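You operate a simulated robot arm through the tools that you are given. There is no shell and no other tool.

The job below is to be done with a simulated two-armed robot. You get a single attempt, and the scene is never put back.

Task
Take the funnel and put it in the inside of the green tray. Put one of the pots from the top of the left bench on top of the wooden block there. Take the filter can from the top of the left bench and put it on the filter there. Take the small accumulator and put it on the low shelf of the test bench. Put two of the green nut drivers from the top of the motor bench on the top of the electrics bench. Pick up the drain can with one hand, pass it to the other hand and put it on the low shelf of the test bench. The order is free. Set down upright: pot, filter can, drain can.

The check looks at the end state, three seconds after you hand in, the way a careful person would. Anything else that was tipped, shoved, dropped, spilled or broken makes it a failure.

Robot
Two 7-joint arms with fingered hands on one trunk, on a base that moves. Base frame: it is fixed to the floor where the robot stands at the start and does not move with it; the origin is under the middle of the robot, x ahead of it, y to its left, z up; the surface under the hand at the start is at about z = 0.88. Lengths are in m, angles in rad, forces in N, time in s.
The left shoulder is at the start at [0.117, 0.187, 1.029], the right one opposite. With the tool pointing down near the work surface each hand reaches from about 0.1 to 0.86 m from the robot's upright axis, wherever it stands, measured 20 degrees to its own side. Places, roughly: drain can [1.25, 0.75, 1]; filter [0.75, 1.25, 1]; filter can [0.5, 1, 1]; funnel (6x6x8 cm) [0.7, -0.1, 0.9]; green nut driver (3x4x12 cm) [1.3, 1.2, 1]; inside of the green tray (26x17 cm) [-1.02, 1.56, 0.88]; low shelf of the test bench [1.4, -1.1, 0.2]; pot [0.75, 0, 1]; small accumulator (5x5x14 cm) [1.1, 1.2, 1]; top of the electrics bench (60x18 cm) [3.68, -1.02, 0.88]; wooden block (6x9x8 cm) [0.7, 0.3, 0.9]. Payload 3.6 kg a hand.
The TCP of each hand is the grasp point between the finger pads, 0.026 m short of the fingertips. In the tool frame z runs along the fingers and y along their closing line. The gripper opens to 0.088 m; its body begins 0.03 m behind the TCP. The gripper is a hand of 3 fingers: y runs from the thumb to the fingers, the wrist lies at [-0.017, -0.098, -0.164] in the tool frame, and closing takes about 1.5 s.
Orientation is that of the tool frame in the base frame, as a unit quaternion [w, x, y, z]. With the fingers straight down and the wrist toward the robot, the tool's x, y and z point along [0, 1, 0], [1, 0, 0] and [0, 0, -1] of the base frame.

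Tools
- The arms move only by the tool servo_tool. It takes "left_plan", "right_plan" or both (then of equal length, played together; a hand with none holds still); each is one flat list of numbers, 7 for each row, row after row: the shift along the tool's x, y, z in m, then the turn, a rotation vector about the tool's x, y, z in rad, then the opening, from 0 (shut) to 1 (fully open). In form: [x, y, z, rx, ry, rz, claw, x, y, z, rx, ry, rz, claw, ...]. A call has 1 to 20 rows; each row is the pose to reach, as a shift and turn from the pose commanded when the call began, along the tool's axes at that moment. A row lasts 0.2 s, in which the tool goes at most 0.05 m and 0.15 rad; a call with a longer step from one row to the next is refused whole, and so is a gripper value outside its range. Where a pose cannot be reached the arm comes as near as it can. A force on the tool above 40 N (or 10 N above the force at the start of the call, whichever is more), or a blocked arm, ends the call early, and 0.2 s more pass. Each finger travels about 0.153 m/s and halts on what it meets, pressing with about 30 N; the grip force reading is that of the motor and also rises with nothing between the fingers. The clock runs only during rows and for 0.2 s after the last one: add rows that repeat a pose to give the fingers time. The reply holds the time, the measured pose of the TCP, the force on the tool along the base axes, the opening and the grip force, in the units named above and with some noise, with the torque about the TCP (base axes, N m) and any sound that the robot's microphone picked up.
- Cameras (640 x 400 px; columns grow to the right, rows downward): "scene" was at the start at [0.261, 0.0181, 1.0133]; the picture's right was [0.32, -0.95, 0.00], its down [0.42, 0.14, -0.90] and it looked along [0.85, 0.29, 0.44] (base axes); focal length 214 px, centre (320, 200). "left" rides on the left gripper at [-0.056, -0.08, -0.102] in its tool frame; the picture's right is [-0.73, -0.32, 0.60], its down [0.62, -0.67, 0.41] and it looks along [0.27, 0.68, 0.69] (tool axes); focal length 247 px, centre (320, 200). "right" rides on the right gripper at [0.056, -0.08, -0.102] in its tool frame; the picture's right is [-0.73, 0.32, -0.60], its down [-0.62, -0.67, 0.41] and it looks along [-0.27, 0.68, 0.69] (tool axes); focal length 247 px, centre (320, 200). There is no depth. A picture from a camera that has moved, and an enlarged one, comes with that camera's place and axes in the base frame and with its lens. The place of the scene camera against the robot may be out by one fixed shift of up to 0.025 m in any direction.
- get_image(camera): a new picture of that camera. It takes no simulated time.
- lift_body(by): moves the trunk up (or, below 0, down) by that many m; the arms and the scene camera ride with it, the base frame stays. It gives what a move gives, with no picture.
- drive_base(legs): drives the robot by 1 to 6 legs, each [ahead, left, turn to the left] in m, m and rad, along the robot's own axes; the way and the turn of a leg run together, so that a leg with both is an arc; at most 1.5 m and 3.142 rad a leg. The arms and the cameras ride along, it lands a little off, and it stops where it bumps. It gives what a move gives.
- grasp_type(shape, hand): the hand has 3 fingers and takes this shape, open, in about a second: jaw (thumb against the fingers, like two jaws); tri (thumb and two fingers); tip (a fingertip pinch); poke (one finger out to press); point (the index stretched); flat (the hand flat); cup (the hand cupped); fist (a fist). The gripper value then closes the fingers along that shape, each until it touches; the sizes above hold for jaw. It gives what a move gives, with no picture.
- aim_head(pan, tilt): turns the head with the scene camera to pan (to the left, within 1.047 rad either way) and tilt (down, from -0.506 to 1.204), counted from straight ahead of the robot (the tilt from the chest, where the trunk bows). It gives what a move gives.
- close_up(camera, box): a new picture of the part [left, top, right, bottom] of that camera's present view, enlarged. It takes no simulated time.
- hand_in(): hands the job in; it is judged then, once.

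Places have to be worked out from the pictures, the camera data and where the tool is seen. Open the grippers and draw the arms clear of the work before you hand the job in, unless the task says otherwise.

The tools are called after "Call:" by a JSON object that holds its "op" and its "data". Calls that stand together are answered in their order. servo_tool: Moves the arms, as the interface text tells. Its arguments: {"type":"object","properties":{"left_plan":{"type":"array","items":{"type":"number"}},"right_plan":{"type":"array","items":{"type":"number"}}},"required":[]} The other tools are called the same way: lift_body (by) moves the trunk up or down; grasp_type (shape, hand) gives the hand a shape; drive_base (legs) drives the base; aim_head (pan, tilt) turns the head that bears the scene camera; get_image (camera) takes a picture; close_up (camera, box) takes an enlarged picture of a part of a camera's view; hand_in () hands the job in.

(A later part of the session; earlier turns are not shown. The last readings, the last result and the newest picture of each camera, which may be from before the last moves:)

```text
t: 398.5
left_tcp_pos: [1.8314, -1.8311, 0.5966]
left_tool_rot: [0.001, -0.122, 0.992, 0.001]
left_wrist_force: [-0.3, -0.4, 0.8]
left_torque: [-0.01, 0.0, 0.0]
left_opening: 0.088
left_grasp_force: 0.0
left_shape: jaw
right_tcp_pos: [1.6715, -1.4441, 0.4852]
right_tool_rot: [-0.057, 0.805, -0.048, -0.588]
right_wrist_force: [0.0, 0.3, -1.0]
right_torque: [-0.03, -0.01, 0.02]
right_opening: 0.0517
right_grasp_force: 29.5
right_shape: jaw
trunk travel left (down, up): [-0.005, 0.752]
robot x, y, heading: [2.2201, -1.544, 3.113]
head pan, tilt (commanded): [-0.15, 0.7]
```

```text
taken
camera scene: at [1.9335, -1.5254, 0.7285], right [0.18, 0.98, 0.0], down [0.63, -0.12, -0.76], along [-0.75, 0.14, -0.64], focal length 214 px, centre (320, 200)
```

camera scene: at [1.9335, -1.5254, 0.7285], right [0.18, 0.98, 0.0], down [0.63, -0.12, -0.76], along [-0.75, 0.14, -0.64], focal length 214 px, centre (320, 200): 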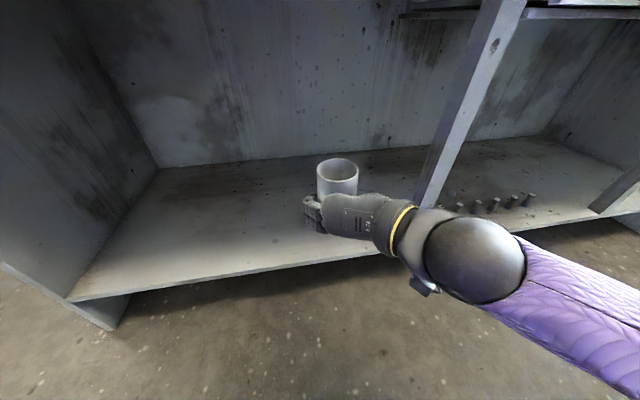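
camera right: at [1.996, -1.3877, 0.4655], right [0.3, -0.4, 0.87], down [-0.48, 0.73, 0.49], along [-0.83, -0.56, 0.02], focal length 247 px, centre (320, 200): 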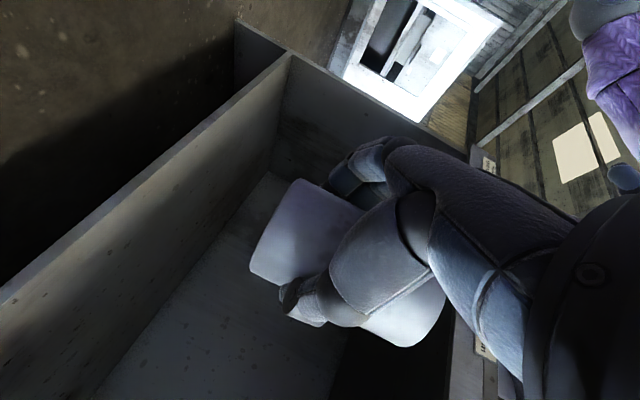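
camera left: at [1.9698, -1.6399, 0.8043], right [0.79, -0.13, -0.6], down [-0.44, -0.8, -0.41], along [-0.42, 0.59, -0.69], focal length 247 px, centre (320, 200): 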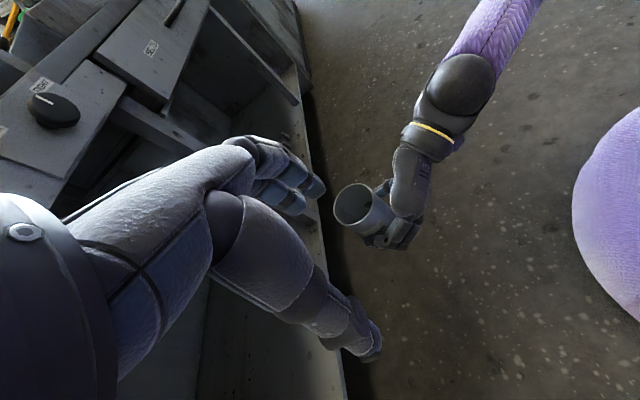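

Call:
{"op": "drive_base", "data": {"legs": [[0.165, 0, 0]]}}

Call:
{"op": "get_image", "data": {"camera": "scene"}}

Call:
{"op": "get_image", "data": {"camera": "right"}}

Call:
{"op": "get_image", "data": {"camera": "left"}}

```text
t: 399.9
left_tcp_pos: [1.6624, -1.8239, 0.5976]
left_tool_rot: [0.0, -0.123, 0.992, 0.001]
left_wrist_force: [0.5, -0.1, -0.4]
left_torque: [0.03, 0.0, 0.02]
left_opening: 0.0881
left_grasp_force: 0.1
left_shape: jaw
right_tcp_pos: [1.5019, -1.4378, 0.4846]
right_tool_rot: [-0.058, 0.805, -0.049, -0.589]
right_wrist_force: [-0.6, -0.6, -1.2]
right_torque: [0.02, -0.02, 0.01]
right_opening: 0.0516
right_grasp_force: 29.9
right_shape: jaw
trunk travel left (down, up): [-0.005, 0.752]
robot x, y, heading: [2.0517, -1.5391, 3.109]
head pan, tilt (commanded): [-0.15, 0.7]
```

```text
taken
camera scene: at [1.7648, -1.5195, 0.7285], right [0.18, 0.98, 0.0], down [0.63, -0.12, -0.76], along [-0.75, 0.14, -0.64], focal length 214 px, centre (320, 200)
```

scene: 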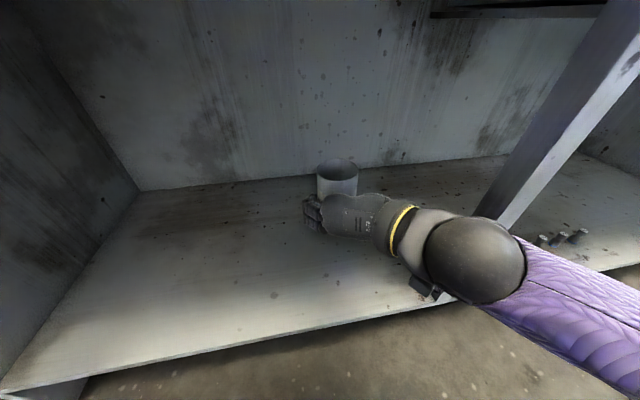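

```text
taken
camera right: at [1.6279, -1.3755, 0.4655], right [0.29, -0.4, 0.87], down [-0.48, 0.73, 0.49], along [-0.83, -0.56, 0.02], focal length 247 px, centre (320, 200)
```

right: 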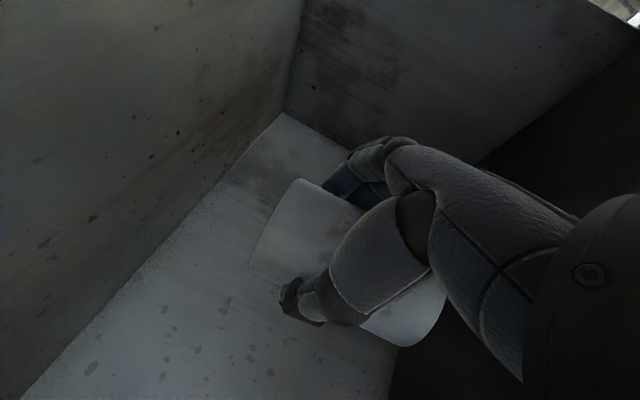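

```text
taken
camera left: at [1.737, -1.888, 0.6989], right [0.79, -0.13, -0.6], down [-0.44, -0.8, -0.41], along [-0.42, 0.59, -0.69], focal length 247 px, centre (320, 200)
```

left: 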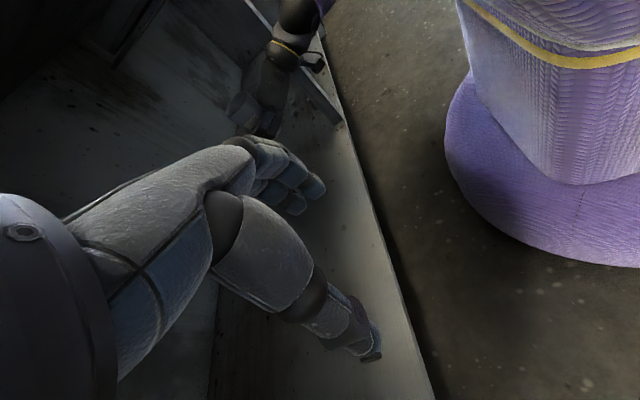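

The can is over the empty compartment, about 8 cm inside the edge. I lower it by 0.235 m.

Call:
{"op": "servo_tool", "data": {"right_plan": [0.0448, 0.0017, 0.0141, 0, 0, 0, 0, 0.0897, 0.0035, 0.0282, 0, 0, 0, 0, 0.1345, 0.0052, 0.0423, 0, 0, 0, 0, 0.1794, 0.007, 0.0564, 0, 0, 0, 0, 0.2242, 0.0087, 0.0705, 0, 0, 0, 0, 0.2242, 0.0087, 0.0705, 0, 0, 0, 0]}}

Call:
{"op": "get_image", "data": {"camera": "scene"}}

Call:
{"op": "get_image", "data": {"camera": "right"}}

```text
t: 401.3
left_tcp_pos: [1.6623, -1.8239, 0.5966]
left_tool_rot: [0.0, -0.122, 0.993, 0.001]
left_wrist_force: [-0.1, 0.2, 0.2]
left_torque: [-0.04, 0.04, 0.01]
left_opening: 0.0879
left_grasp_force: 0.1
left_shape: jaw
right_tcp_pos: [1.5033, -1.4362, 0.2517]
right_tool_rot: [-0.058, 0.805, -0.05, -0.589]
right_wrist_force: [0.3, 0.4, -1.6]
right_torque: [0.0, -0.01, -0.01]
right_opening: 0.0513
right_grasp_force: 29.5
right_shape: jaw
trunk travel left (down, up): [-0.005, 0.752]
robot x, y, heading: [2.0493, -1.5393, 3.112]
head pan, tilt (commanded): [-0.15, 0.7]
```

```text
taken
camera scene: at [1.7647, -1.5195, 0.7284], right [0.18, 0.98, 0.0], down [0.63, -0.12, -0.76], along [-0.75, 0.14, -0.64], focal length 214 px, centre (320, 200)
```

scene: 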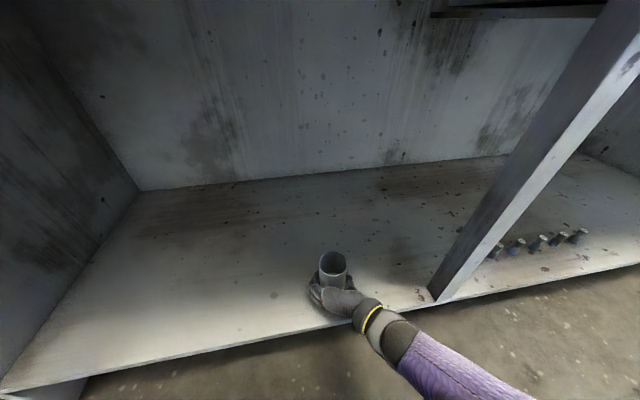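

```text
taken
camera right: at [1.6294, -1.3736, 0.2299], right [0.3, -0.4, 0.87], down [-0.48, 0.73, 0.49], along [-0.83, -0.56, 0.03], focal length 247 px, centre (320, 200)
```

right: 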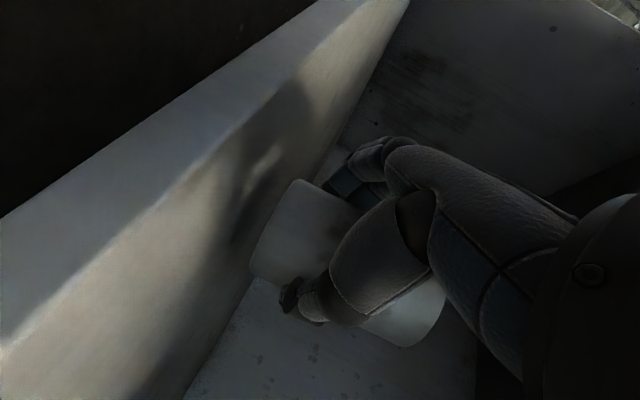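

Near the shelf now. I lower in small steps and watch the force.

Call:
{"op": "servo_tool", "data": {"right_plan": [0.0038, 0.0001, 0.0012, 0, 0, 0, 0, 0.0076, 0.0003, 0.0024, 0, 0, 0, 0, 0.0114, 0.0004, 0.0036, 0, 0, 0, 0, 0.0114, 0.0004, 0.0036, 0, 0, 0, 0]}}

Call:
{"op": "close_up", "data": {"camera": "scene", "box": [270, 220, 420, 360]}}

```text
t: 402.3
left_tcp_pos: [1.662, -1.8246, 0.5952]
left_tool_rot: [0.0, -0.122, 0.992, 0.0]
left_wrist_force: [0.5, 0.2, -0.4]
left_torque: [0.02, -0.02, 0.01]
left_opening: 0.0881
left_grasp_force: 0.1
left_shape: jaw
right_tcp_pos: [1.5036, -1.4383, 0.2366]
right_tool_rot: [-0.058, 0.805, -0.049, -0.588]
right_wrist_force: [0.4, -0.4, -0.8]
right_torque: [0.02, -0.03, 0.02]
right_opening: 0.0514
right_grasp_force: 29.4
right_shape: jaw
trunk travel left (down, up): [-0.005, 0.752]
robot x, y, heading: [2.0496, -1.5355, 3.107]
head pan, tilt (commanded): [-0.15, 0.7]
```

```text
2.86 times, centred on (345, 290) of scene
camera zoom: at [1.7647, -1.5195, 0.7284], right [0.18, 0.98, 0.0], down [0.63, -0.12, -0.76], along [-0.75, 0.14, -0.64], focal length 613 px, centre (249, -57)
```

zoom: 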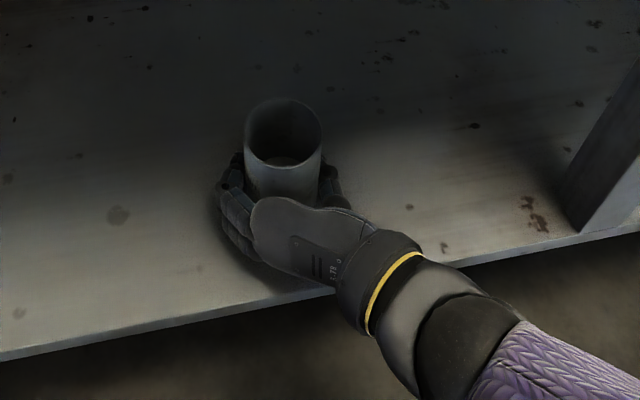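

Call:
{"op": "servo_tool", "data": {"right_plan": [0.0019, 0.0001, 0.0006, 0, 0, 0, 0, 0.0038, 0.0001, 0.0012, 0, 0, 0, 0, 0.0038, 0.0001, 0.0012, 0, 0, 0, 0]}}

Call:
{"op": "servo_tool", "data": {"right_plan": [0.0019, 0.0001, 0.0006, 0, 0, 0, 0, 0.0038, 0.0001, 0.0012, 0, 0, 0, 0, 0.0038, 0.0001, 0.0012, 0, 0, 0, 0]}}

```text
t: 403.1
left_tcp_pos: [1.6616, -1.824, 0.5965]
left_tool_rot: [0.001, -0.122, 0.993, 0.002]
left_wrist_force: [-0.3, 1.2, -0.5]
left_torque: [0.02, 0.02, -0.04]
left_opening: 0.0879
left_grasp_force: 0.1
left_shape: jaw
right_tcp_pos: [1.5022, -1.4388, 0.2345]
right_tool_rot: [-0.059, 0.804, -0.049, -0.589]
right_wrist_force: [-0.5, 0.5, 1.3]
right_torque: [-0.08, 0.01, -0.02]
right_opening: 0.0516
right_grasp_force: 29.5
right_shape: jaw
trunk travel left (down, up): [-0.005, 0.752]
robot x, y, heading: [2.0533, -1.5401, 3.11]
head pan, tilt (commanded): [-0.15, 0.7]
```

```text
t: 403.9
left_tcp_pos: [1.6632, -1.8239, 0.5963]
left_tool_rot: [0.0, -0.122, 0.993, 0.0]
left_wrist_force: [-0.1, 0.0, 0.3]
left_torque: [0.02, -0.01, -0.03]
left_opening: 0.0881
left_grasp_force: 0.0
left_shape: jaw
right_tcp_pos: [1.5015, -1.439, 0.2338]
right_tool_rot: [-0.057, 0.803, -0.05, -0.591]
right_wrist_force: [1.5, 2.3, 17.0]
right_torque: [-0.43, 0.25, 0.02]
right_opening: 0.0512
right_grasp_force: 29.9
right_shape: jaw
trunk travel left (down, up): [-0.005, 0.752]
robot x, y, heading: [2.051, -1.5391, 3.112]
head pan, tilt (commanded): [-0.15, 0.7]
```

Contact at 17 N, so I ease up about 2.5 mm to unload and then open the right hand gradually.

Call:
{"op": "servo_tool", "data": {"right_plan": [-0.0024, -0.0001, -0.0007, 0, 0, 0, 0, -0.0024, -0.0001, -0.0007, 0, 0, 0, 0]}}

Call:
{"op": "close_up", "data": {"camera": "scene", "box": [270, 220, 420, 360]}}

```text
t: 404.5
left_tcp_pos: [1.6625, -1.824, 0.5968]
left_tool_rot: [0.0, -0.122, 0.993, 0.0]
left_wrist_force: [0.1, -0.2, 0.5]
left_torque: [-0.01, 0.0, 0.04]
left_opening: 0.0879
left_grasp_force: 0.0
left_shape: jaw
right_tcp_pos: [1.5015, -1.4385, 0.2332]
right_tool_rot: [-0.058, 0.805, -0.049, -0.589]
right_wrist_force: [-3.3, 1.2, 11.6]
right_torque: [-0.35, 0.21, -0.11]
right_opening: 0.0512
right_grasp_force: 30.3
right_shape: jaw
trunk travel left (down, up): [-0.005, 0.752]
robot x, y, heading: [2.0526, -1.5345, 3.111]
head pan, tilt (commanded): [-0.15, 0.7]
```

```text
2.86 times, centred on (345, 290) of scene
camera zoom: at [1.7652, -1.5196, 0.7287], right [0.18, 0.98, 0.0], down [0.63, -0.12, -0.77], along [-0.75, 0.14, -0.64], focal length 613 px, centre (249, -57)
```

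zoom: 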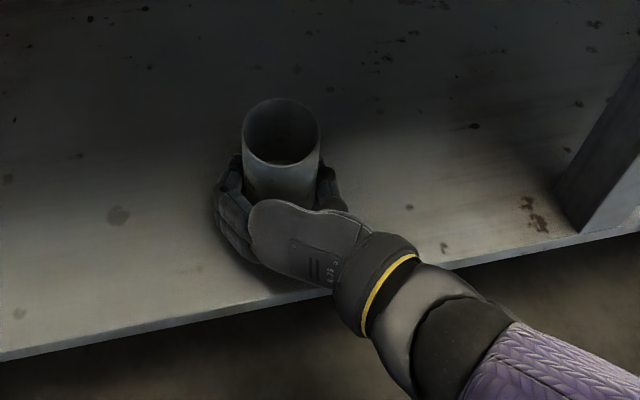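

Call:
{"op": "servo_tool", "data": {"right_plan": [-0.0019, -0.0001, -0.0006, 0, 0, 0, 0, -0.0019, -0.0001, -0.0006, 0, 0, 0, 0]}}

```text
t: 405.1
left_tcp_pos: [1.6615, -1.8251, 0.596]
left_tool_rot: [0.0, -0.122, 0.993, 0.001]
left_wrist_force: [0.5, -1.1, -0.7]
left_torque: [0.0, -0.02, 0.02]
left_opening: 0.0883
left_grasp_force: 0.1
left_shape: jaw
right_tcp_pos: [1.5032, -1.4379, 0.2345]
right_tool_rot: [-0.058, 0.805, -0.049, -0.588]
right_wrist_force: [-1.6, -0.5, 5.1]
right_torque: [-0.2, 0.08, -0.06]
right_opening: 0.0512
right_grasp_force: 30.2
right_shape: jaw
trunk travel left (down, up): [-0.005, 0.752]
robot x, y, heading: [2.0505, -1.5401, 3.115]
head pan, tilt (commanded): [-0.15, 0.7]
```

Load is down to 5 N. I open the right hand step by step.

Call:
{"op": "servo_tool", "data": {"right_plan": [0, 0, 0, 0, 0, 0, 0.6, 0, 0, 0, 0, 0, 0, 0.65, 0, 0, 0, 0, 0, 0, 0.72, 0, 0, 0, 0, 0, 0, 0.8, 0, 0, 0, 0, 0, 0, 0.9, 0, 0, 0, 0, 0, 0, 1, 0, 0, 0, 0, 0, 0, 1]}}

Call:
{"op": "close_up", "data": {"camera": "scene", "box": [270, 220, 420, 360]}}

Call:
{"op": "get_image", "data": {"camera": "right"}}

```text
t: 406.7
left_tcp_pos: [1.6626, -1.8231, 0.5963]
left_tool_rot: [0.0, -0.122, 0.993, 0.001]
left_wrist_force: [0.3, -0.4, -0.3]
left_torque: [0.01, 0.02, 0.01]
left_opening: 0.0881
left_grasp_force: 0.0
left_shape: jaw
right_tcp_pos: [1.5026, -1.438, 0.2349]
right_tool_rot: [-0.059, 0.805, -0.049, -0.589]
right_wrist_force: [-0.4, 0.2, 0.9]
right_torque: [-0.01, 0.0, 0.02]
right_opening: 0.0876
right_grasp_force: 0.1
right_shape: jaw
trunk travel left (down, up): [-0.005, 0.752]
robot x, y, heading: [2.046, -1.5421, 3.114]
head pan, tilt (commanded): [-0.15, 0.7]
```

```text
2.86 times, centred on (345, 290) of scene
camera zoom: at [1.7648, -1.5195, 0.7285], right [0.18, 0.98, 0.0], down [0.63, -0.12, -0.76], along [-0.75, 0.14, -0.64], focal length 613 px, centre (249, -57)
```

zoom: 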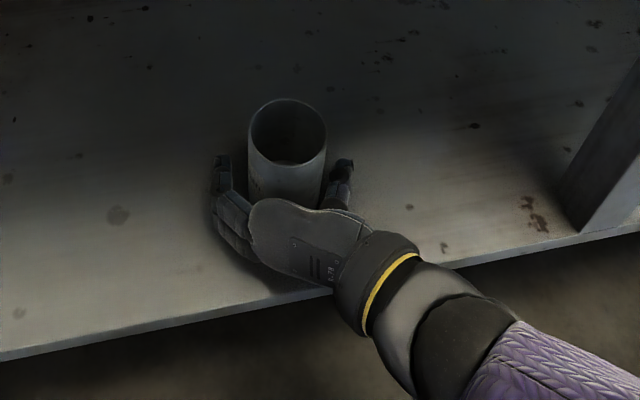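

```text
taken
camera right: at [1.6279, -1.376, 0.2147], right [0.29, -0.4, 0.87], down [-0.48, 0.73, 0.49], along [-0.83, -0.56, 0.02], focal length 247 px, centre (320, 200)
```

right: 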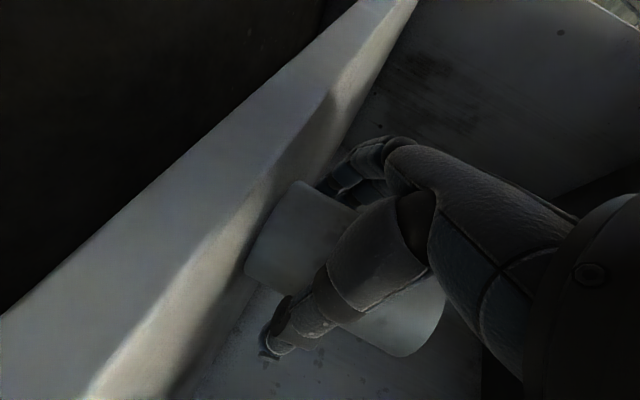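

The can stands upright on the shelf with fingers clear on both sides. I withdraw the right hand straight back.

Call:
{"op": "servo_tool", "data": {"right_plan": [0, 0, -0.02, 0, 0, 0, 1, 0, 0, -0.045, 0, 0, 0, 1, 0, 0, -0.075, 0, 0, 0, 1, 0, 0, -0.11, 0, 0, 0, 1, -0.02, 0, -0.15, 0, 0, 0, 1, -0.05, 0, -0.18, 0, 0, 0, 1]}}

Call:
{"op": "get_image", "data": {"camera": "scene"}}

Call:
{"op": "close_up", "data": {"camera": "scene", "box": [270, 200, 420, 340]}}

```text
t: 408.3
left_tcp_pos: [1.6618, -1.8244, 0.5973]
left_tool_rot: [0.002, -0.122, 0.993, 0.0]
left_wrist_force: [-0.2, -0.2, -0.4]
left_torque: [0.01, 0.01, 0.01]
left_opening: 0.0879
left_grasp_force: 0.1
left_shape: jaw
right_tcp_pos: [1.6099, -1.449, 0.3554]
right_tool_rot: [-0.07, 0.776, -0.05, -0.625]
right_wrist_force: [0.1, 0.2, -0.3]
right_torque: [-0.03, 0.02, -0.02]
right_opening: 0.0879
right_grasp_force: 0.1
right_shape: jaw
trunk travel left (down, up): [-0.005, 0.752]
robot x, y, heading: [2.0526, -1.5358, 3.111]
head pan, tilt (commanded): [-0.15, 0.7]
stopped in row 6 (right hand): the arm was blocked; the commanded pose is now the measured one
```

```text
taken
camera scene: at [1.7642, -1.5191, 0.7281], right [0.18, 0.98, 0.0], down [0.63, -0.12, -0.76], along [-0.75, 0.14, -0.65], focal length 214 px, centre (320, 200)
```

scene: 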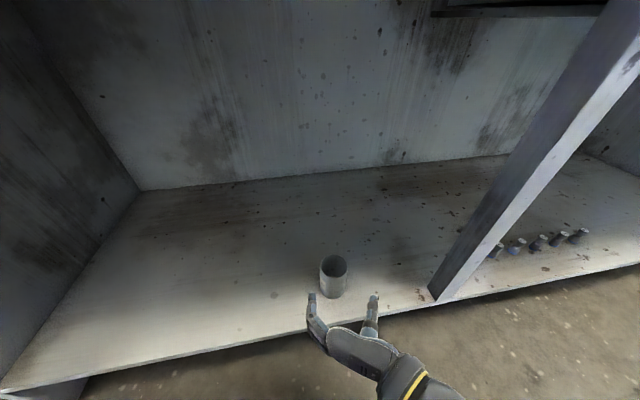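

```text
2.86 times, centred on (345, 270) of scene
camera zoom: at [1.7642, -1.5191, 0.7281], right [0.18, 0.98, 0.0], down [0.63, -0.12, -0.76], along [-0.75, 0.14, -0.65], focal length 613 px, centre (249, 0)
```

zoom: 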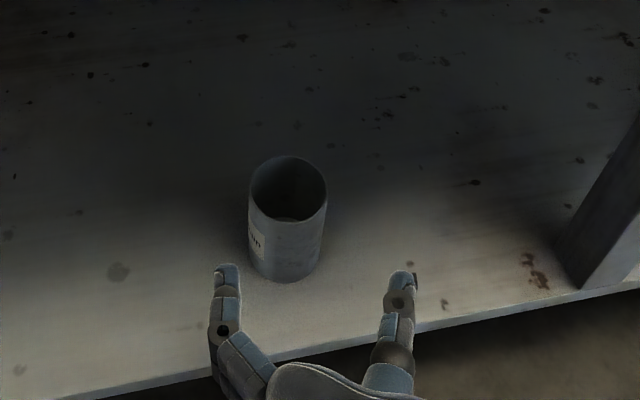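

The drain can stands upright on the low shelf. The right arm is tucked against its limit, so I back the base out, then raise the trunk and look again at the result.

Call:
{"op": "drive_base", "data": {"legs": [[-0.4, 0, 0]]}}

Call:
{"op": "get_image", "data": {"camera": "scene"}}

Call:
{"op": "lift_body", "data": {"by": 0.4}}

Call:
{"op": "lift_body", "data": {"by": 0.25}}

```text
t: 410.8
left_tcp_pos: [2.0581, -1.8375, 0.5951]
left_tool_rot: [0.0, -0.124, 0.992, 0.0]
left_wrist_force: [0.1, 0.2, 0.5]
left_torque: [0.03, -0.01, 0.03]
left_opening: 0.0881
left_grasp_force: 0.1
left_shape: jaw
right_tcp_pos: [2.0063, -1.4632, 0.3532]
right_tool_rot: [-0.069, 0.777, -0.048, -0.624]
right_wrist_force: [0.0, -0.2, -0.2]
right_torque: [-0.02, -0.03, 0.0]
right_opening: 0.0879
right_grasp_force: 0.0
right_shape: jaw
trunk travel left (down, up): [-0.005, 0.752]
robot x, y, heading: [2.4467, -1.5514, 3.11]
head pan, tilt (commanded): [-0.15, 0.7]
```

```text
taken
camera scene: at [2.1597, -1.5315, 0.7281], right [0.18, 0.98, 0.0], down [0.64, -0.12, -0.76], along [-0.75, 0.14, -0.65], focal length 214 px, centre (320, 200)
```

scene: 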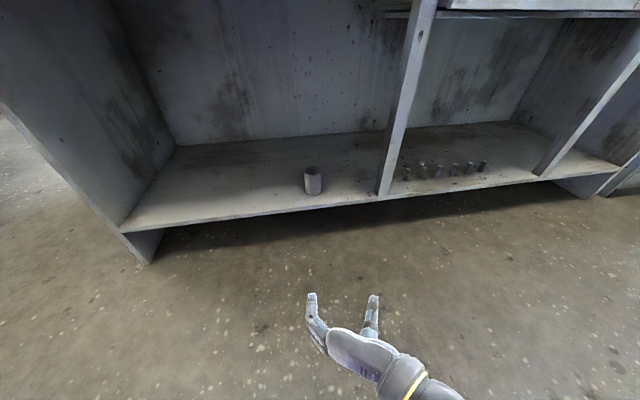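

```text
t: 414.6
left_tcp_pos: [2.0581, -1.8377, 0.9969]
left_tool_rot: [0.001, -0.124, 0.992, 0.001]
left_wrist_force: [-0.4, -0.8, -0.4]
left_torque: [0.01, -0.01, 0.02]
left_opening: 0.0879
left_grasp_force: 0.1
left_shape: jaw
right_tcp_pos: [2.0065, -1.4635, 0.7539]
right_tool_rot: [-0.069, 0.777, -0.05, -0.624]
right_wrist_force: [1.1, 0.5, -0.1]
right_torque: [0.0, 0.0, 0.01]
right_opening: 0.0878
right_grasp_force: 0.1
right_shape: jaw
trunk travel left (down, up): [-0.405, 0.352]
robot x, y, heading: [2.4427, -1.5494, 3.112]
head pan, tilt (commanded): [-0.15, 0.7]
```

```text
t: 417.2
left_tcp_pos: [2.0583, -1.8386, 1.2456]
left_tool_rot: [0.0, -0.123, 0.992, 0.002]
left_wrist_force: [-0.2, 0.2, 0.7]
left_torque: [0.01, 0.04, -0.02]
left_opening: 0.0881
left_grasp_force: 0.1
left_shape: jaw
right_tcp_pos: [2.0064, -1.4625, 1.0042]
right_tool_rot: [-0.069, 0.776, -0.049, -0.624]
right_wrist_force: [-0.1, 0.6, 0.8]
right_torque: [0.04, 0.01, 0.0]
right_opening: 0.0875
right_grasp_force: 0.1
right_shape: jaw
trunk travel left (down, up): [-0.655, 0.102]
robot x, y, heading: [2.4474, -1.5539, 3.11]
head pan, tilt (commanded): [-0.15, 0.7]
```

The can is well placed. Now I bring both hands back to ordinary downward postures at a safe height.

Call:
{"op": "servo_tool", "data": {"left_plan": [0.01, 0.0092, -0.0172, 0, 0, -0.144, 1, 0.02, 0.0184, -0.0344, 0, 0, -0.288, 1, 0.03, 0.0276, -0.0517, 0, 0, -0.432, 1, 0.04, 0.0368, -0.0689, 0, 0, -0.576, 1, 0.05, 0.046, -0.0861, 0, 0, -0.72, 1, 0.06, 0.0552, -0.1033, 0, 0, -0.864, 1, 0.07, 0.0644, -0.1206, 0, 0, -1.008, 1, 0.08, 0.0736, -0.1378, 0, 0, -1.152, 1, 0.0903, 0.0828, -0.155, 0, 0, -1.296, 1], "right_plan": [-0.0379, -0.0072, -0.0072, 0, 0.139, 0, 1, -0.0757, -0.0145, -0.0144, 0, 0.278, 0, 1, -0.1136, -0.0217, -0.0216, 0, 0.417, 0, 1, -0.1515, -0.029, -0.0288, 0, 0.556, 0, 1, -0.1893, -0.0362, -0.036, 0, 0.695, 0, 1, -0.2272, -0.0435, -0.0432, 0, 0.834, 0, 1, -0.2651, -0.0507, -0.0504, 0, 0.973, 0, 1, -0.3029, -0.058, -0.0576, 0, 1.112, 0, 1, -0.3408, -0.0652, -0.0648, 0, 1.25, 0, 1]}}

Call:
{"op": "servo_tool", "data": {"right_plan": [0, 0, 0, 0, 0, 0.145, 1, 0, 0, 0, 0, 0, 0.29, 1, 0, 0, 0, 0, 0, 0.435, 1, 0, 0, 0, 0, 0, 0.58, 1, 0, 0, 0, 0, 0, 0.725, 1, 0, 0, 0, 0, 0, 0.87, 1, 0, 0, 0, 0, 0, 1.015, 1, 0, 0, 0, 0, 0, 1.16, 1, 0, 0, 0, 0, 0, 1.305, 1, 0, 0, 0, 0, 0, 1.45, 1]}}

```text
t: 419.2
left_tcp_pos: [1.9492, -1.779, 1.4022]
left_tool_rot: [0.002, -0.698, 0.716, 0.0]
left_wrist_force: [-0.5, -0.1, 0.3]
left_torque: [-0.04, -0.06, 0.01]
left_opening: 0.0881
left_grasp_force: 0.0
left_shape: jaw
right_tcp_pos: [2.0056, -1.4143, 1.3566]
right_tool_rot: [-0.027, 0.995, -0.08, -0.05]
right_wrist_force: [0.1, 0.2, -0.2]
right_torque: [-0.01, 0.0, 0.04]
right_opening: 0.0878
right_grasp_force: 0.1
right_shape: jaw
trunk travel left (down, up): [-0.655, 0.102]
robot x, y, heading: [2.4503, -1.5488, 3.11]
head pan, tilt (commanded): [-0.15, 0.7]
```

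```text
t: 421.4
left_tcp_pos: [1.9505, -1.7801, 1.4017]
left_tool_rot: [0.0, -0.697, 0.717, 0.0]
left_wrist_force: [-0.5, -0.2, -0.5]
left_torque: [0.01, 0.0, -0.01]
left_opening: 0.0879
left_grasp_force: 0.0
left_shape: jaw
right_tcp_pos: [2.0059, -1.4143, 1.3535]
right_tool_rot: [-0.014, -0.692, 0.72, 0.058]
right_wrist_force: [-0.1, 0.2, 0.0]
right_torque: [0.0, -0.01, -0.01]
right_opening: 0.0878
right_grasp_force: 0.0
right_shape: jaw
trunk travel left (down, up): [-0.655, 0.102]
robot x, y, heading: [2.4449, -1.5496, 3.108]
head pan, tilt (commanded): [-0.15, 0.7]
```

Both hands are back in standard poses. I strafe back up the aisle to the motor bench for the accumulator, rotating about 24° to the right so the left shoulder comes nearer the bench's back.

Call:
{"op": "drive_base", "data": {"legs": [[0, 0, 0.03], [0, -1.45, 0], [0, -1.45, 0], [0, 0, -0.42]]}}

Call:
{"op": "aim_head", "data": {"pan": 0.4, "tilt": 0.5}}

Call:
{"op": "get_image", "data": {"camera": "scene"}}

```text
t: 436.9
left_tcp_pos: [1.8849, 1.2857, 1.4012]
left_tool_rot: [0.001, -0.559, 0.829, -0.001]
left_wrist_force: [0.3, 0.3, 0.0]
left_torque: [-0.01, -0.01, 0.02]
left_opening: 0.0879
left_grasp_force: 0.1
left_shape: jaw
right_tcp_pos: [2.0649, 1.6106, 1.3533]
right_tool_rot: [-0.004, -0.553, 0.831, 0.059]
right_wrist_force: [-1.3, 0.8, 1.2]
right_torque: [-0.01, 0.03, 0.0]
right_opening: 0.0877
right_grasp_force: 0.0
right_shape: jaw
trunk travel left (down, up): [-0.655, 0.102]
robot x, y, heading: [2.4318, 1.3269, 2.761]
head pan, tilt (commanded): [-0.15, 0.7]
```

```text
t: 437.9
left_tcp_pos: [1.8846, 1.2854, 1.4007]
left_tool_rot: [0.001, -0.559, 0.829, 0.001]
left_wrist_force: [-0.2, 0.6, 0.8]
left_torque: [-0.01, 0.02, -0.01]
left_opening: 0.088
left_grasp_force: 0.1
left_shape: jaw
right_tcp_pos: [2.0645, 1.609, 1.3544]
right_tool_rot: [-0.004, -0.554, 0.831, 0.058]
right_wrist_force: [-0.1, 0.0, -0.8]
right_torque: [0.02, 0.04, -0.03]
right_opening: 0.0878
right_grasp_force: 0.0
right_shape: jaw
trunk travel left (down, up): [-0.655, 0.102]
robot x, y, heading: [2.4319, 1.323, 2.759]
head pan, tilt (commanded): [0.4, 0.499]
```

```text
taken
camera scene: at [2.2325, 1.3718, 1.4372], right [-0.01, 1.0, 0.0], down [0.48, 0.01, -0.88], along [-0.88, -0.01, -0.48], focal length 214 px, centre (320, 200)
```

scene: 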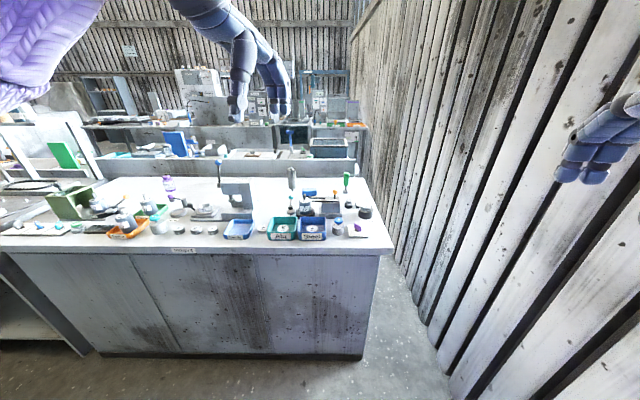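

Call:
{"op": "drive_base", "data": {"legs": [[0.466, 0.181, 0]]}}

Call:
{"op": "aim_head", "data": {"pan": 0.45, "tilt": 0.75}}

Call:
{"op": "get_image", "data": {"camera": "scene"}}

Call:
{"op": "get_image", "data": {"camera": "left"}}

Call:
{"op": "close_up", "data": {"camera": "left", "box": [400, 60, 600, 260]}}

```text
t: 440.8
left_tcp_pos: [1.387, 1.2949, 1.4014]
left_tool_rot: [0.001, -0.56, 0.829, 0.001]
left_wrist_force: [0.2, 0.2, -1.0]
left_torque: [0.0, -0.02, 0.02]
left_opening: 0.0881
left_grasp_force: 0.0
left_shape: jaw
right_tcp_pos: [1.566, 1.6196, 1.3534]
right_tool_rot: [-0.004, -0.555, 0.83, 0.059]
right_wrist_force: [-0.9, -0.9, -0.5]
right_torque: [0.02, 0.01, 0.0]
right_opening: 0.0877
right_grasp_force: 0.0
right_shape: jaw
trunk travel left (down, up): [-0.655, 0.102]
robot x, y, heading: [1.9297, 1.337, 2.761]
head pan, tilt (commanded): [0.4, 0.499]
```

```text
t: 441.6
left_tcp_pos: [1.3863, 1.2956, 1.4019]
left_tool_rot: [0.001, -0.56, 0.829, 0.0]
left_wrist_force: [0.5, 0.2, 0.4]
left_torque: [0.01, -0.01, 0.02]
left_opening: 0.0881
left_grasp_force: 0.0
left_shape: jaw
right_tcp_pos: [1.565, 1.6187, 1.3538]
right_tool_rot: [-0.003, -0.554, 0.831, 0.058]
right_wrist_force: [-0.4, -0.3, -0.6]
right_torque: [0.01, 0.0, -0.01]
right_opening: 0.0877
right_grasp_force: 0.1
right_shape: jaw
trunk travel left (down, up): [-0.655, 0.102]
robot x, y, heading: [1.9342, 1.3369, 2.754]
head pan, tilt (commanded): [0.45, 0.75]
```

```text
taken
camera scene: at [1.7417, 1.3779, 1.4154], right [-0.07, 1.0, 0.0], down [0.68, 0.04, -0.73], along [-0.73, -0.05, -0.68], focal length 214 px, centre (320, 200)
```

scene: 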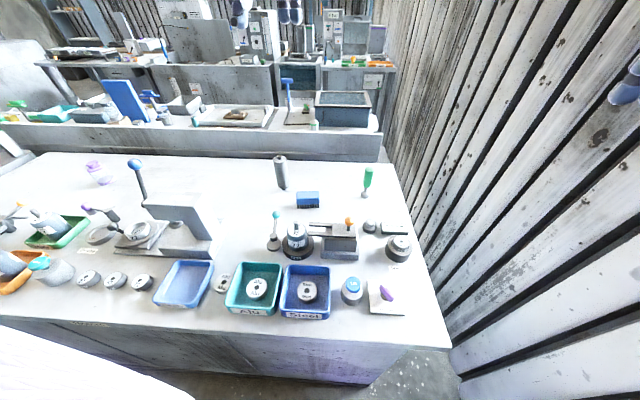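

```text
taken
camera left: at [1.4824, 1.3183, 1.5047], right [0.57, 0.56, -0.6], down [0.39, -0.83, -0.41], along [-0.73, 0.0, -0.69], focal length 247 px, centre (320, 200)
```

left: 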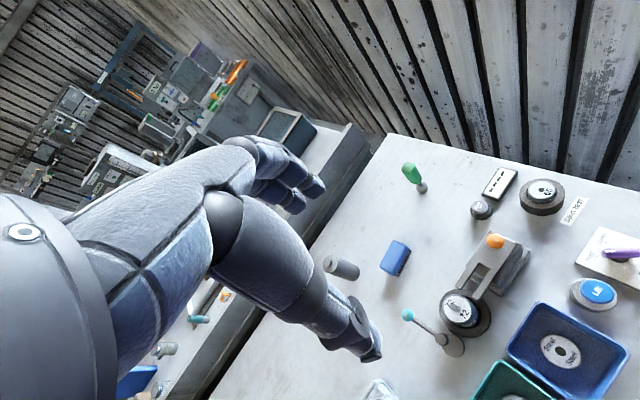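

```text
2.00 times, centred on (500, 160) of left
camera zoom: at [1.4824, 1.3183, 1.5047], right [0.57, 0.56, -0.6], down [0.39, -0.83, -0.41], along [-0.73, 0.0, -0.69], focal length 494 px, centre (-40, 280)
```

zoom: 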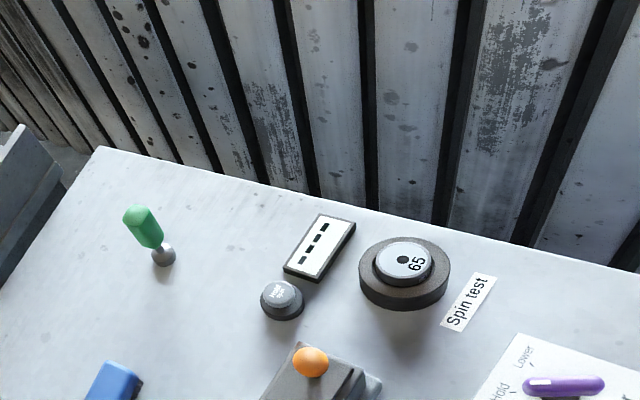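

I zoom in on the accumulator from both cameras.

Call:
{"op": "close_up", "data": {"camera": "left", "box": [300, 230, 428, 330]}}

Call:
{"op": "close_up", "data": {"camera": "scene", "box": [240, 140, 340, 220]}}

```text
4.00 times, centred on (364, 280) of left
camera zoom: at [1.4824, 1.3183, 1.5047], right [0.57, 0.56, -0.6], down [0.39, -0.83, -0.41], along [-0.73, 0.0, -0.69], focal length 988 px, centre (144, -120)
```

zoom: 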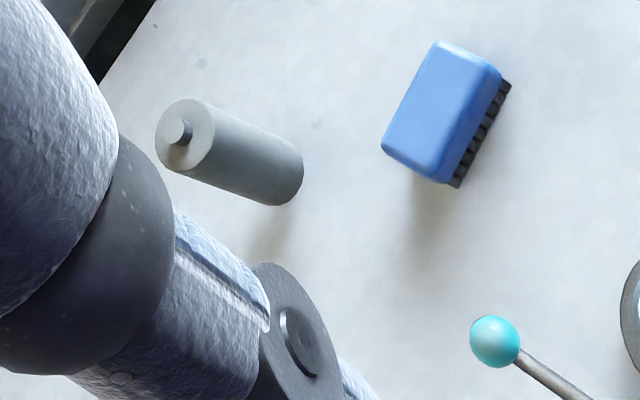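

```text
5.00 times, centred on (290, 180) of scene
camera zoom: at [1.7417, 1.3779, 1.4154], right [-0.07, 1.0, 0.0], down [0.68, 0.04, -0.73], along [-0.73, -0.05, -0.68], focal length 1072 px, centre (470, 300)
```

zoom: 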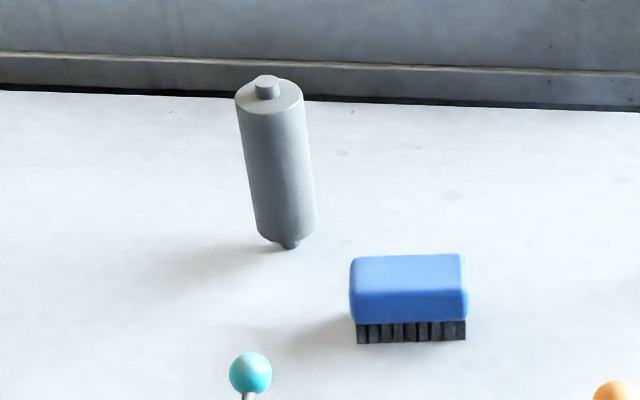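

The accumulator stands at (1.121, 1.205), neck top at z≈1.02. I raise both hands, turn the left one square to the bench, then lower the trunk for reach.

Call:
{"op": "servo_tool", "data": {"left_plan": [0.0193, 0.0077, -0.0333, 0, 0, -0.0637, 1, 0.0386, 0.0154, -0.0667, 0, 0, -0.1273, 1, 0.0579, 0.0232, -0.1, 0, 0, -0.191, 1, 0.0772, 0.0309, -0.1333, 0, 0, -0.2547, 1, 0.0965, 0.0386, -0.1667, 0, 0, -0.3183, 1, 0.1158, 0.0463, -0.2, 0, 0, -0.382, 1], "right_plan": [0, 0, -0.045, 0, 0, 0, 1, 0, 0, -0.09, 0, 0, 0, 1, 0, 0, -0.135, 0, 0, 0, 1, 0, 0, -0.18, 0, 0, 0, 1, 0, 0, -0.225, 0, 0, 0, 1, 0, 0, -0.27, 0, 0, 0, 1]}}

Call:
{"op": "lift_body", "data": {"by": -0.34}}

Call:
{"op": "get_image", "data": {"camera": "left"}}

Call:
{"op": "get_image", "data": {"camera": "scene"}}

```text
t: 443.0
left_tcp_pos: [1.2988, 1.2065, 1.5993]
left_tool_rot: [0.001, -0.707, 0.707, 0.001]
left_wrist_force: [0.3, 0.2, 0.1]
left_torque: [-0.01, 0.02, 0.01]
left_opening: 0.088
left_grasp_force: 0.0
left_shape: jaw
right_tcp_pos: [1.588, 1.5977, 1.6244]
right_tool_rot: [-0.002, -0.555, 0.83, 0.059]
right_wrist_force: [-0.4, -0.1, -0.1]
right_torque: [-0.03, 0.0, 0.03]
right_opening: 0.0878
right_grasp_force: 0.1
right_shape: jaw
trunk travel left (down, up): [-0.655, 0.102]
robot x, y, heading: [1.9352, 1.3354, 2.756]
head pan, tilt (commanded): [0.45, 0.75]
```

```text
t: 446.3
left_tcp_pos: [1.2995, 1.2064, 1.262]
left_tool_rot: [0.001, -0.707, 0.707, 0.001]
left_wrist_force: [0.8, -1.1, 0.0]
left_torque: [0.03, 0.01, -0.01]
left_opening: 0.0879
left_grasp_force: 0.1
left_shape: jaw
right_tcp_pos: [1.5843, 1.5939, 1.2824]
right_tool_rot: [-0.005, -0.554, 0.83, 0.06]
right_wrist_force: [0.9, -0.6, -0.3]
right_torque: [-0.01, 0.0, -0.01]
right_opening: 0.0882
right_grasp_force: 0.0
right_shape: jaw
trunk travel left (down, up): [-0.315, 0.442]
robot x, y, heading: [1.9324, 1.3413, 2.756]
head pan, tilt (commanded): [0.45, 0.75]
```

```text
taken
camera left: at [1.3813, 1.2617, 1.3649], right [0.32, 0.74, -0.6], down [0.67, -0.62, -0.41], along [-0.67, -0.27, -0.69], focal length 247 px, centre (320, 200)
```

left: 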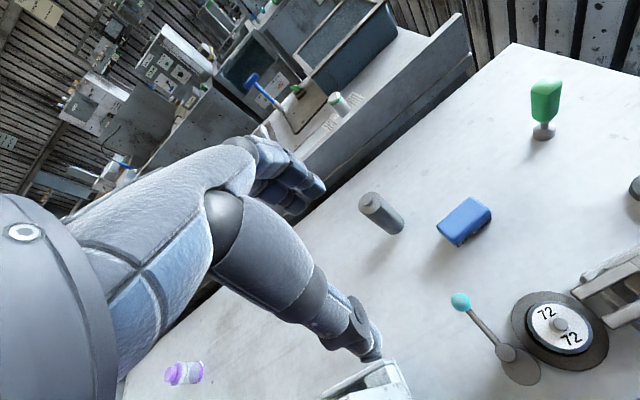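

```text
taken
camera scene: at [1.7195, 1.3869, 1.0615], right [-0.07, 1.0, 0.0], down [0.68, 0.04, -0.73], along [-0.73, -0.05, -0.68], focal length 214 px, centre (320, 200)
```

scene: 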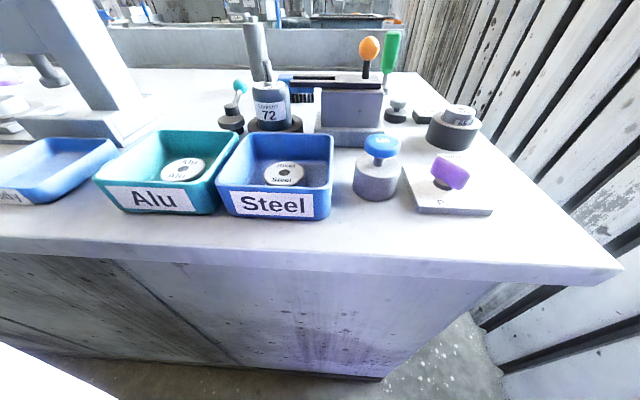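

Call:
{"op": "servo_tool", "data": {"left_plan": [0, 0.0357, 0.02, 0, 0, 0, 1, 0.0005, 0.0714, 0.045, 0, 0, 0, 1, 0.001, 0.1071, 0.075, 0, 0, 0, 1, 0.001, 0.1428, 0.105, 0, 0, 0, 1, 0.0014, 0.1785, 0.132, 0, 0, 0, 1, 0.0014, 0.1785, 0.132, 0, 0, 0, 1]}}

Call:
{"op": "get_image", "data": {"camera": "left"}}

Call:
{"op": "close_up", "data": {"camera": "left", "box": [330, 220, 490, 340]}}

```text
t: 447.7
left_tcp_pos: [1.1197, 1.2027, 1.1312]
left_tool_rot: [0.0, -0.707, 0.708, 0.001]
left_wrist_force: [-0.6, 0.7, 0.2]
left_torque: [-0.01, 0.01, -0.01]
left_opening: 0.0879
left_grasp_force: 0.1
left_shape: jaw
right_tcp_pos: [1.5842, 1.5942, 1.2829]
right_tool_rot: [-0.004, -0.554, 0.831, 0.059]
right_wrist_force: [0.3, -0.5, -0.3]
right_torque: [-0.03, -0.01, 0.02]
right_opening: 0.0878
right_grasp_force: 0.0
right_shape: jaw
trunk travel left (down, up): [-0.315, 0.442]
robot x, y, heading: [1.932, 1.339, 2.761]
head pan, tilt (commanded): [0.45, 0.75]
```

```text
taken
camera left: at [1.2018, 1.2592, 1.2338], right [0.32, 0.74, -0.6], down [0.66, -0.62, -0.41], along [-0.68, -0.27, -0.69], focal length 247 px, centre (320, 200)
```

left: 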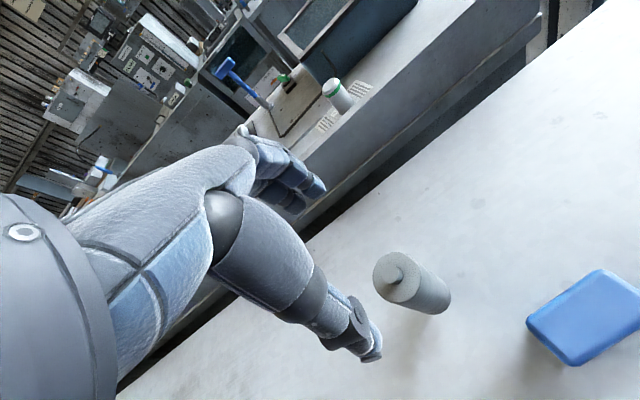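

```text
3.33 times, centred on (410, 280) of left
camera zoom: at [1.2018, 1.2592, 1.2338], right [0.32, 0.74, -0.6], down [0.66, -0.62, -0.41], along [-0.68, -0.27, -0.69], focal length 823 px, centre (20, -67)
```

zoom: 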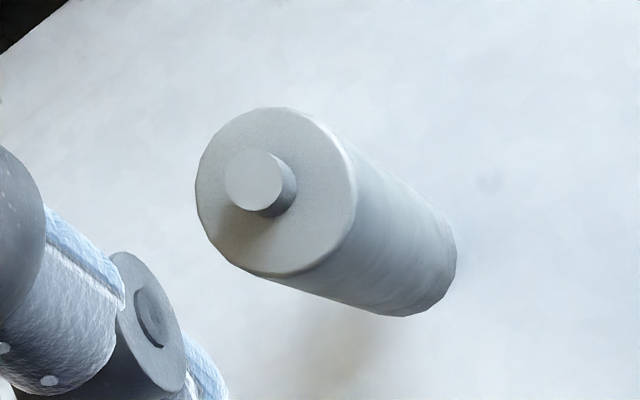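

The accumulator's axis is at (1.117, 1.206), 3–4 mm off the hand axis. Its neck (top 1.02) must stay below the palm, so I descend only to TCP z≈0.999.

Call:
{"op": "servo_tool", "data": {"left_plan": [-0.0035, 0.0027, 0.03, 0, 0, 0, 1, -0.0035, 0.0027, 0.07, 0, 0, 0, 1, -0.0035, 0.0027, 0.11, 0, 0, 0, 1, -0.0035, 0.0027, 0.131, 0, 0, 0, 1, -0.0035, 0.0027, 0.131, 0, 0, 0, 1]}}

Call:
{"op": "get_image", "data": {"camera": "left"}}

Call:
{"op": "close_up", "data": {"camera": "left", "box": [240, 140, 440, 390]}}

```text
t: 448.9
left_tcp_pos: [1.1201, 1.2094, 0.9976]
left_tool_rot: [-0.001, 0.707, -0.707, -0.001]
left_wrist_force: [0.2, 0.6, 0.6]
left_torque: [-0.01, 0.02, 0.04]
left_opening: 0.0882
left_grasp_force: 0.0
left_shape: jaw
right_tcp_pos: [1.585, 1.594, 1.2818]
right_tool_rot: [-0.004, -0.555, 0.83, 0.058]
right_wrist_force: [0.3, 0.2, -0.6]
right_torque: [-0.01, 0.01, 0.0]
right_opening: 0.0876
right_grasp_force: 0.1
right_shape: jaw
trunk travel left (down, up): [-0.315, 0.442]
robot x, y, heading: [1.9337, 1.3393, 2.756]
head pan, tilt (commanded): [0.45, 0.75]
```

```text
taken
camera left: at [1.2014, 1.2659, 1.1005], right [0.32, 0.74, -0.6], down [0.67, -0.62, -0.41], along [-0.68, -0.27, -0.69], focal length 247 px, centre (320, 200)
```

left: 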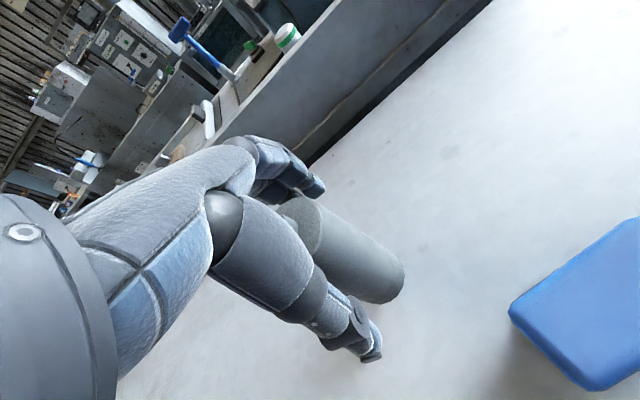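

```text
1.60 times, centred on (340, 265) of left
camera zoom: at [1.2014, 1.2659, 1.1005], right [0.32, 0.74, -0.6], down [0.67, -0.62, -0.41], along [-0.68, -0.27, -0.69], focal length 395 px, centre (288, 96)
```

zoom: 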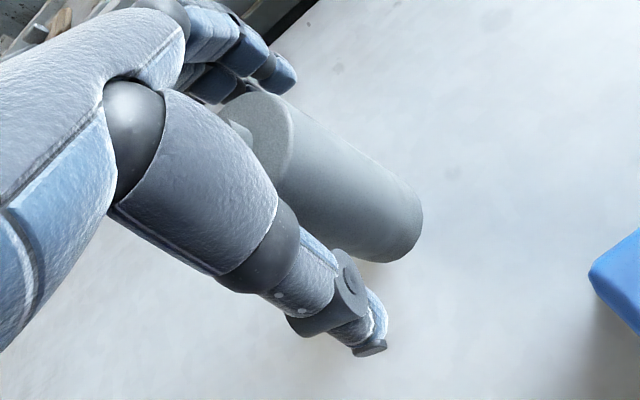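

Aligned within about 3 mm. I close slowly so the narrow-footed cylinder is not knocked over.

Call:
{"op": "servo_tool", "data": {"left_plan": [0, 0.002, 0, 0, 0, 0, 0.85, 0, 0.002, 0, 0, 0, 0, 0.72, 0, 0.002, 0, 0, 0, 0, 0.62, 0, 0.002, 0, 0, 0, 0, 0.54, 0, 0.002, 0, 0, 0, 0, 0.46, 0, 0.002, 0, 0, 0, 0, 0.36, 0, 0.002, 0, 0, 0, 0, 0.2, 0, 0.002, 0, 0, 0, 0, 0, 0, 0.002, 0, 0, 0, 0, 0, 0, 0.002, 0, 0, 0, 0, 0]}}

Call:
{"op": "close_up", "data": {"camera": "left", "box": [240, 140, 440, 390]}}

```text
t: 451.1
left_tcp_pos: [1.1174, 1.2079, 0.9977]
left_tool_rot: [0.0, 0.707, -0.707, -0.001]
left_wrist_force: [-1.7, -0.5, 2.5]
left_torque: [-0.05, 0.12, 0.0]
left_opening: 0.0326
left_grasp_force: 30.2
left_shape: jaw
right_tcp_pos: [1.5844, 1.5948, 1.2822]
right_tool_rot: [-0.003, -0.555, 0.83, 0.058]
right_wrist_force: [-0.7, -0.4, -0.8]
right_torque: [0.03, 0.0, 0.0]
right_opening: 0.088
right_grasp_force: 0.0
right_shape: jaw
trunk travel left (down, up): [-0.315, 0.442]
robot x, y, heading: [1.9333, 1.3368, 2.759]
head pan, tilt (commanded): [0.45, 0.75]
```

```text
1.60 times, centred on (340, 265) of left
camera zoom: at [1.199, 1.2652, 1.101], right [0.32, 0.74, -0.6], down [0.67, -0.62, -0.41], along [-0.68, -0.27, -0.69], focal length 395 px, centre (288, 96)
```

zoom: 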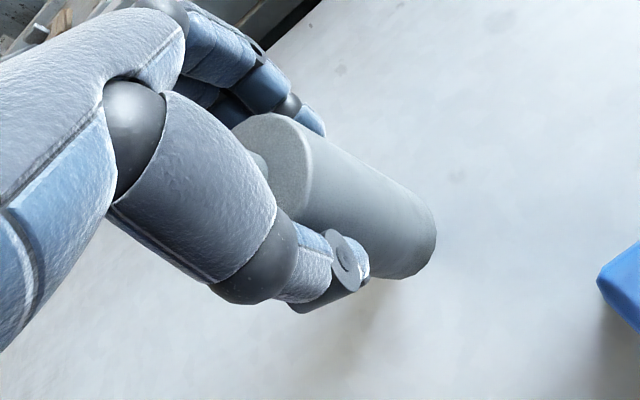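

Gripped (30 N). I lift straight up and check its hang.

Call:
{"op": "servo_tool", "data": {"left_plan": [0, 0, -0.02, 0, 0, 0, 0, 0, 0, -0.06, 0, 0, 0, 0, 0, 0, -0.1, 0, 0, 0, 0, 0, -0.02, -0.14, 0, 0, 0, 0, 0, -0.05, -0.17, 0, 0, 0, 0, 0, -0.08, -0.19, 0, 0, 0, 0]}}

Call:
{"op": "get_image", "data": {"camera": "left"}}

Call:
{"op": "get_image", "data": {"camera": "scene"}}

```text
t: 452.5
left_tcp_pos: [1.1994, 1.2076, 1.1876]
left_tool_rot: [0.0, 0.708, -0.707, 0.0]
left_wrist_force: [0.2, 0.5, -3.1]
left_torque: [0.01, 0.05, 0.01]
left_opening: 0.0327
left_grasp_force: 29.5
left_shape: jaw
right_tcp_pos: [1.5848, 1.5942, 1.283]
right_tool_rot: [-0.004, -0.554, 0.83, 0.059]
right_wrist_force: [0.6, -0.3, -0.8]
right_torque: [0.01, 0.03, 0.01]
right_opening: 0.0878
right_grasp_force: 0.0
right_shape: jaw
trunk travel left (down, up): [-0.315, 0.442]
robot x, y, heading: [1.93, 1.3363, 2.756]
head pan, tilt (commanded): [0.45, 0.75]
```

```text
taken
camera left: at [1.2803, 1.264, 1.2908], right [0.32, 0.74, -0.6], down [0.67, -0.62, -0.41], along [-0.67, -0.27, -0.69], focal length 247 px, centre (320, 200)
```

left: 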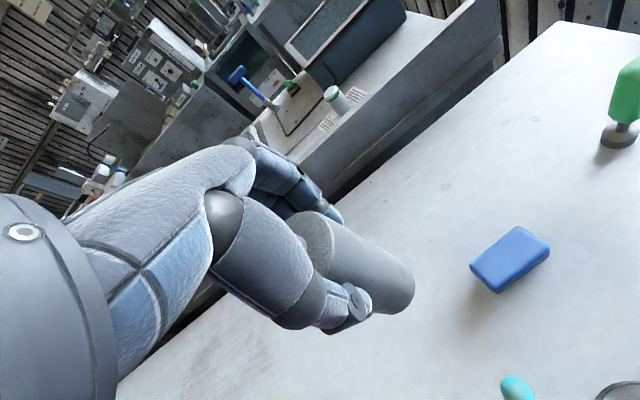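

```text
taken
camera scene: at [1.7194, 1.387, 1.0614], right [-0.07, 1.0, 0.0], down [0.68, 0.04, -0.73], along [-0.73, -0.05, -0.68], focal length 214 px, centre (320, 200)
```

scene: 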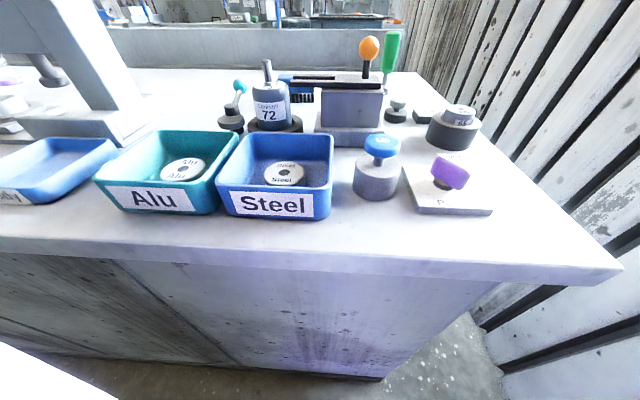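

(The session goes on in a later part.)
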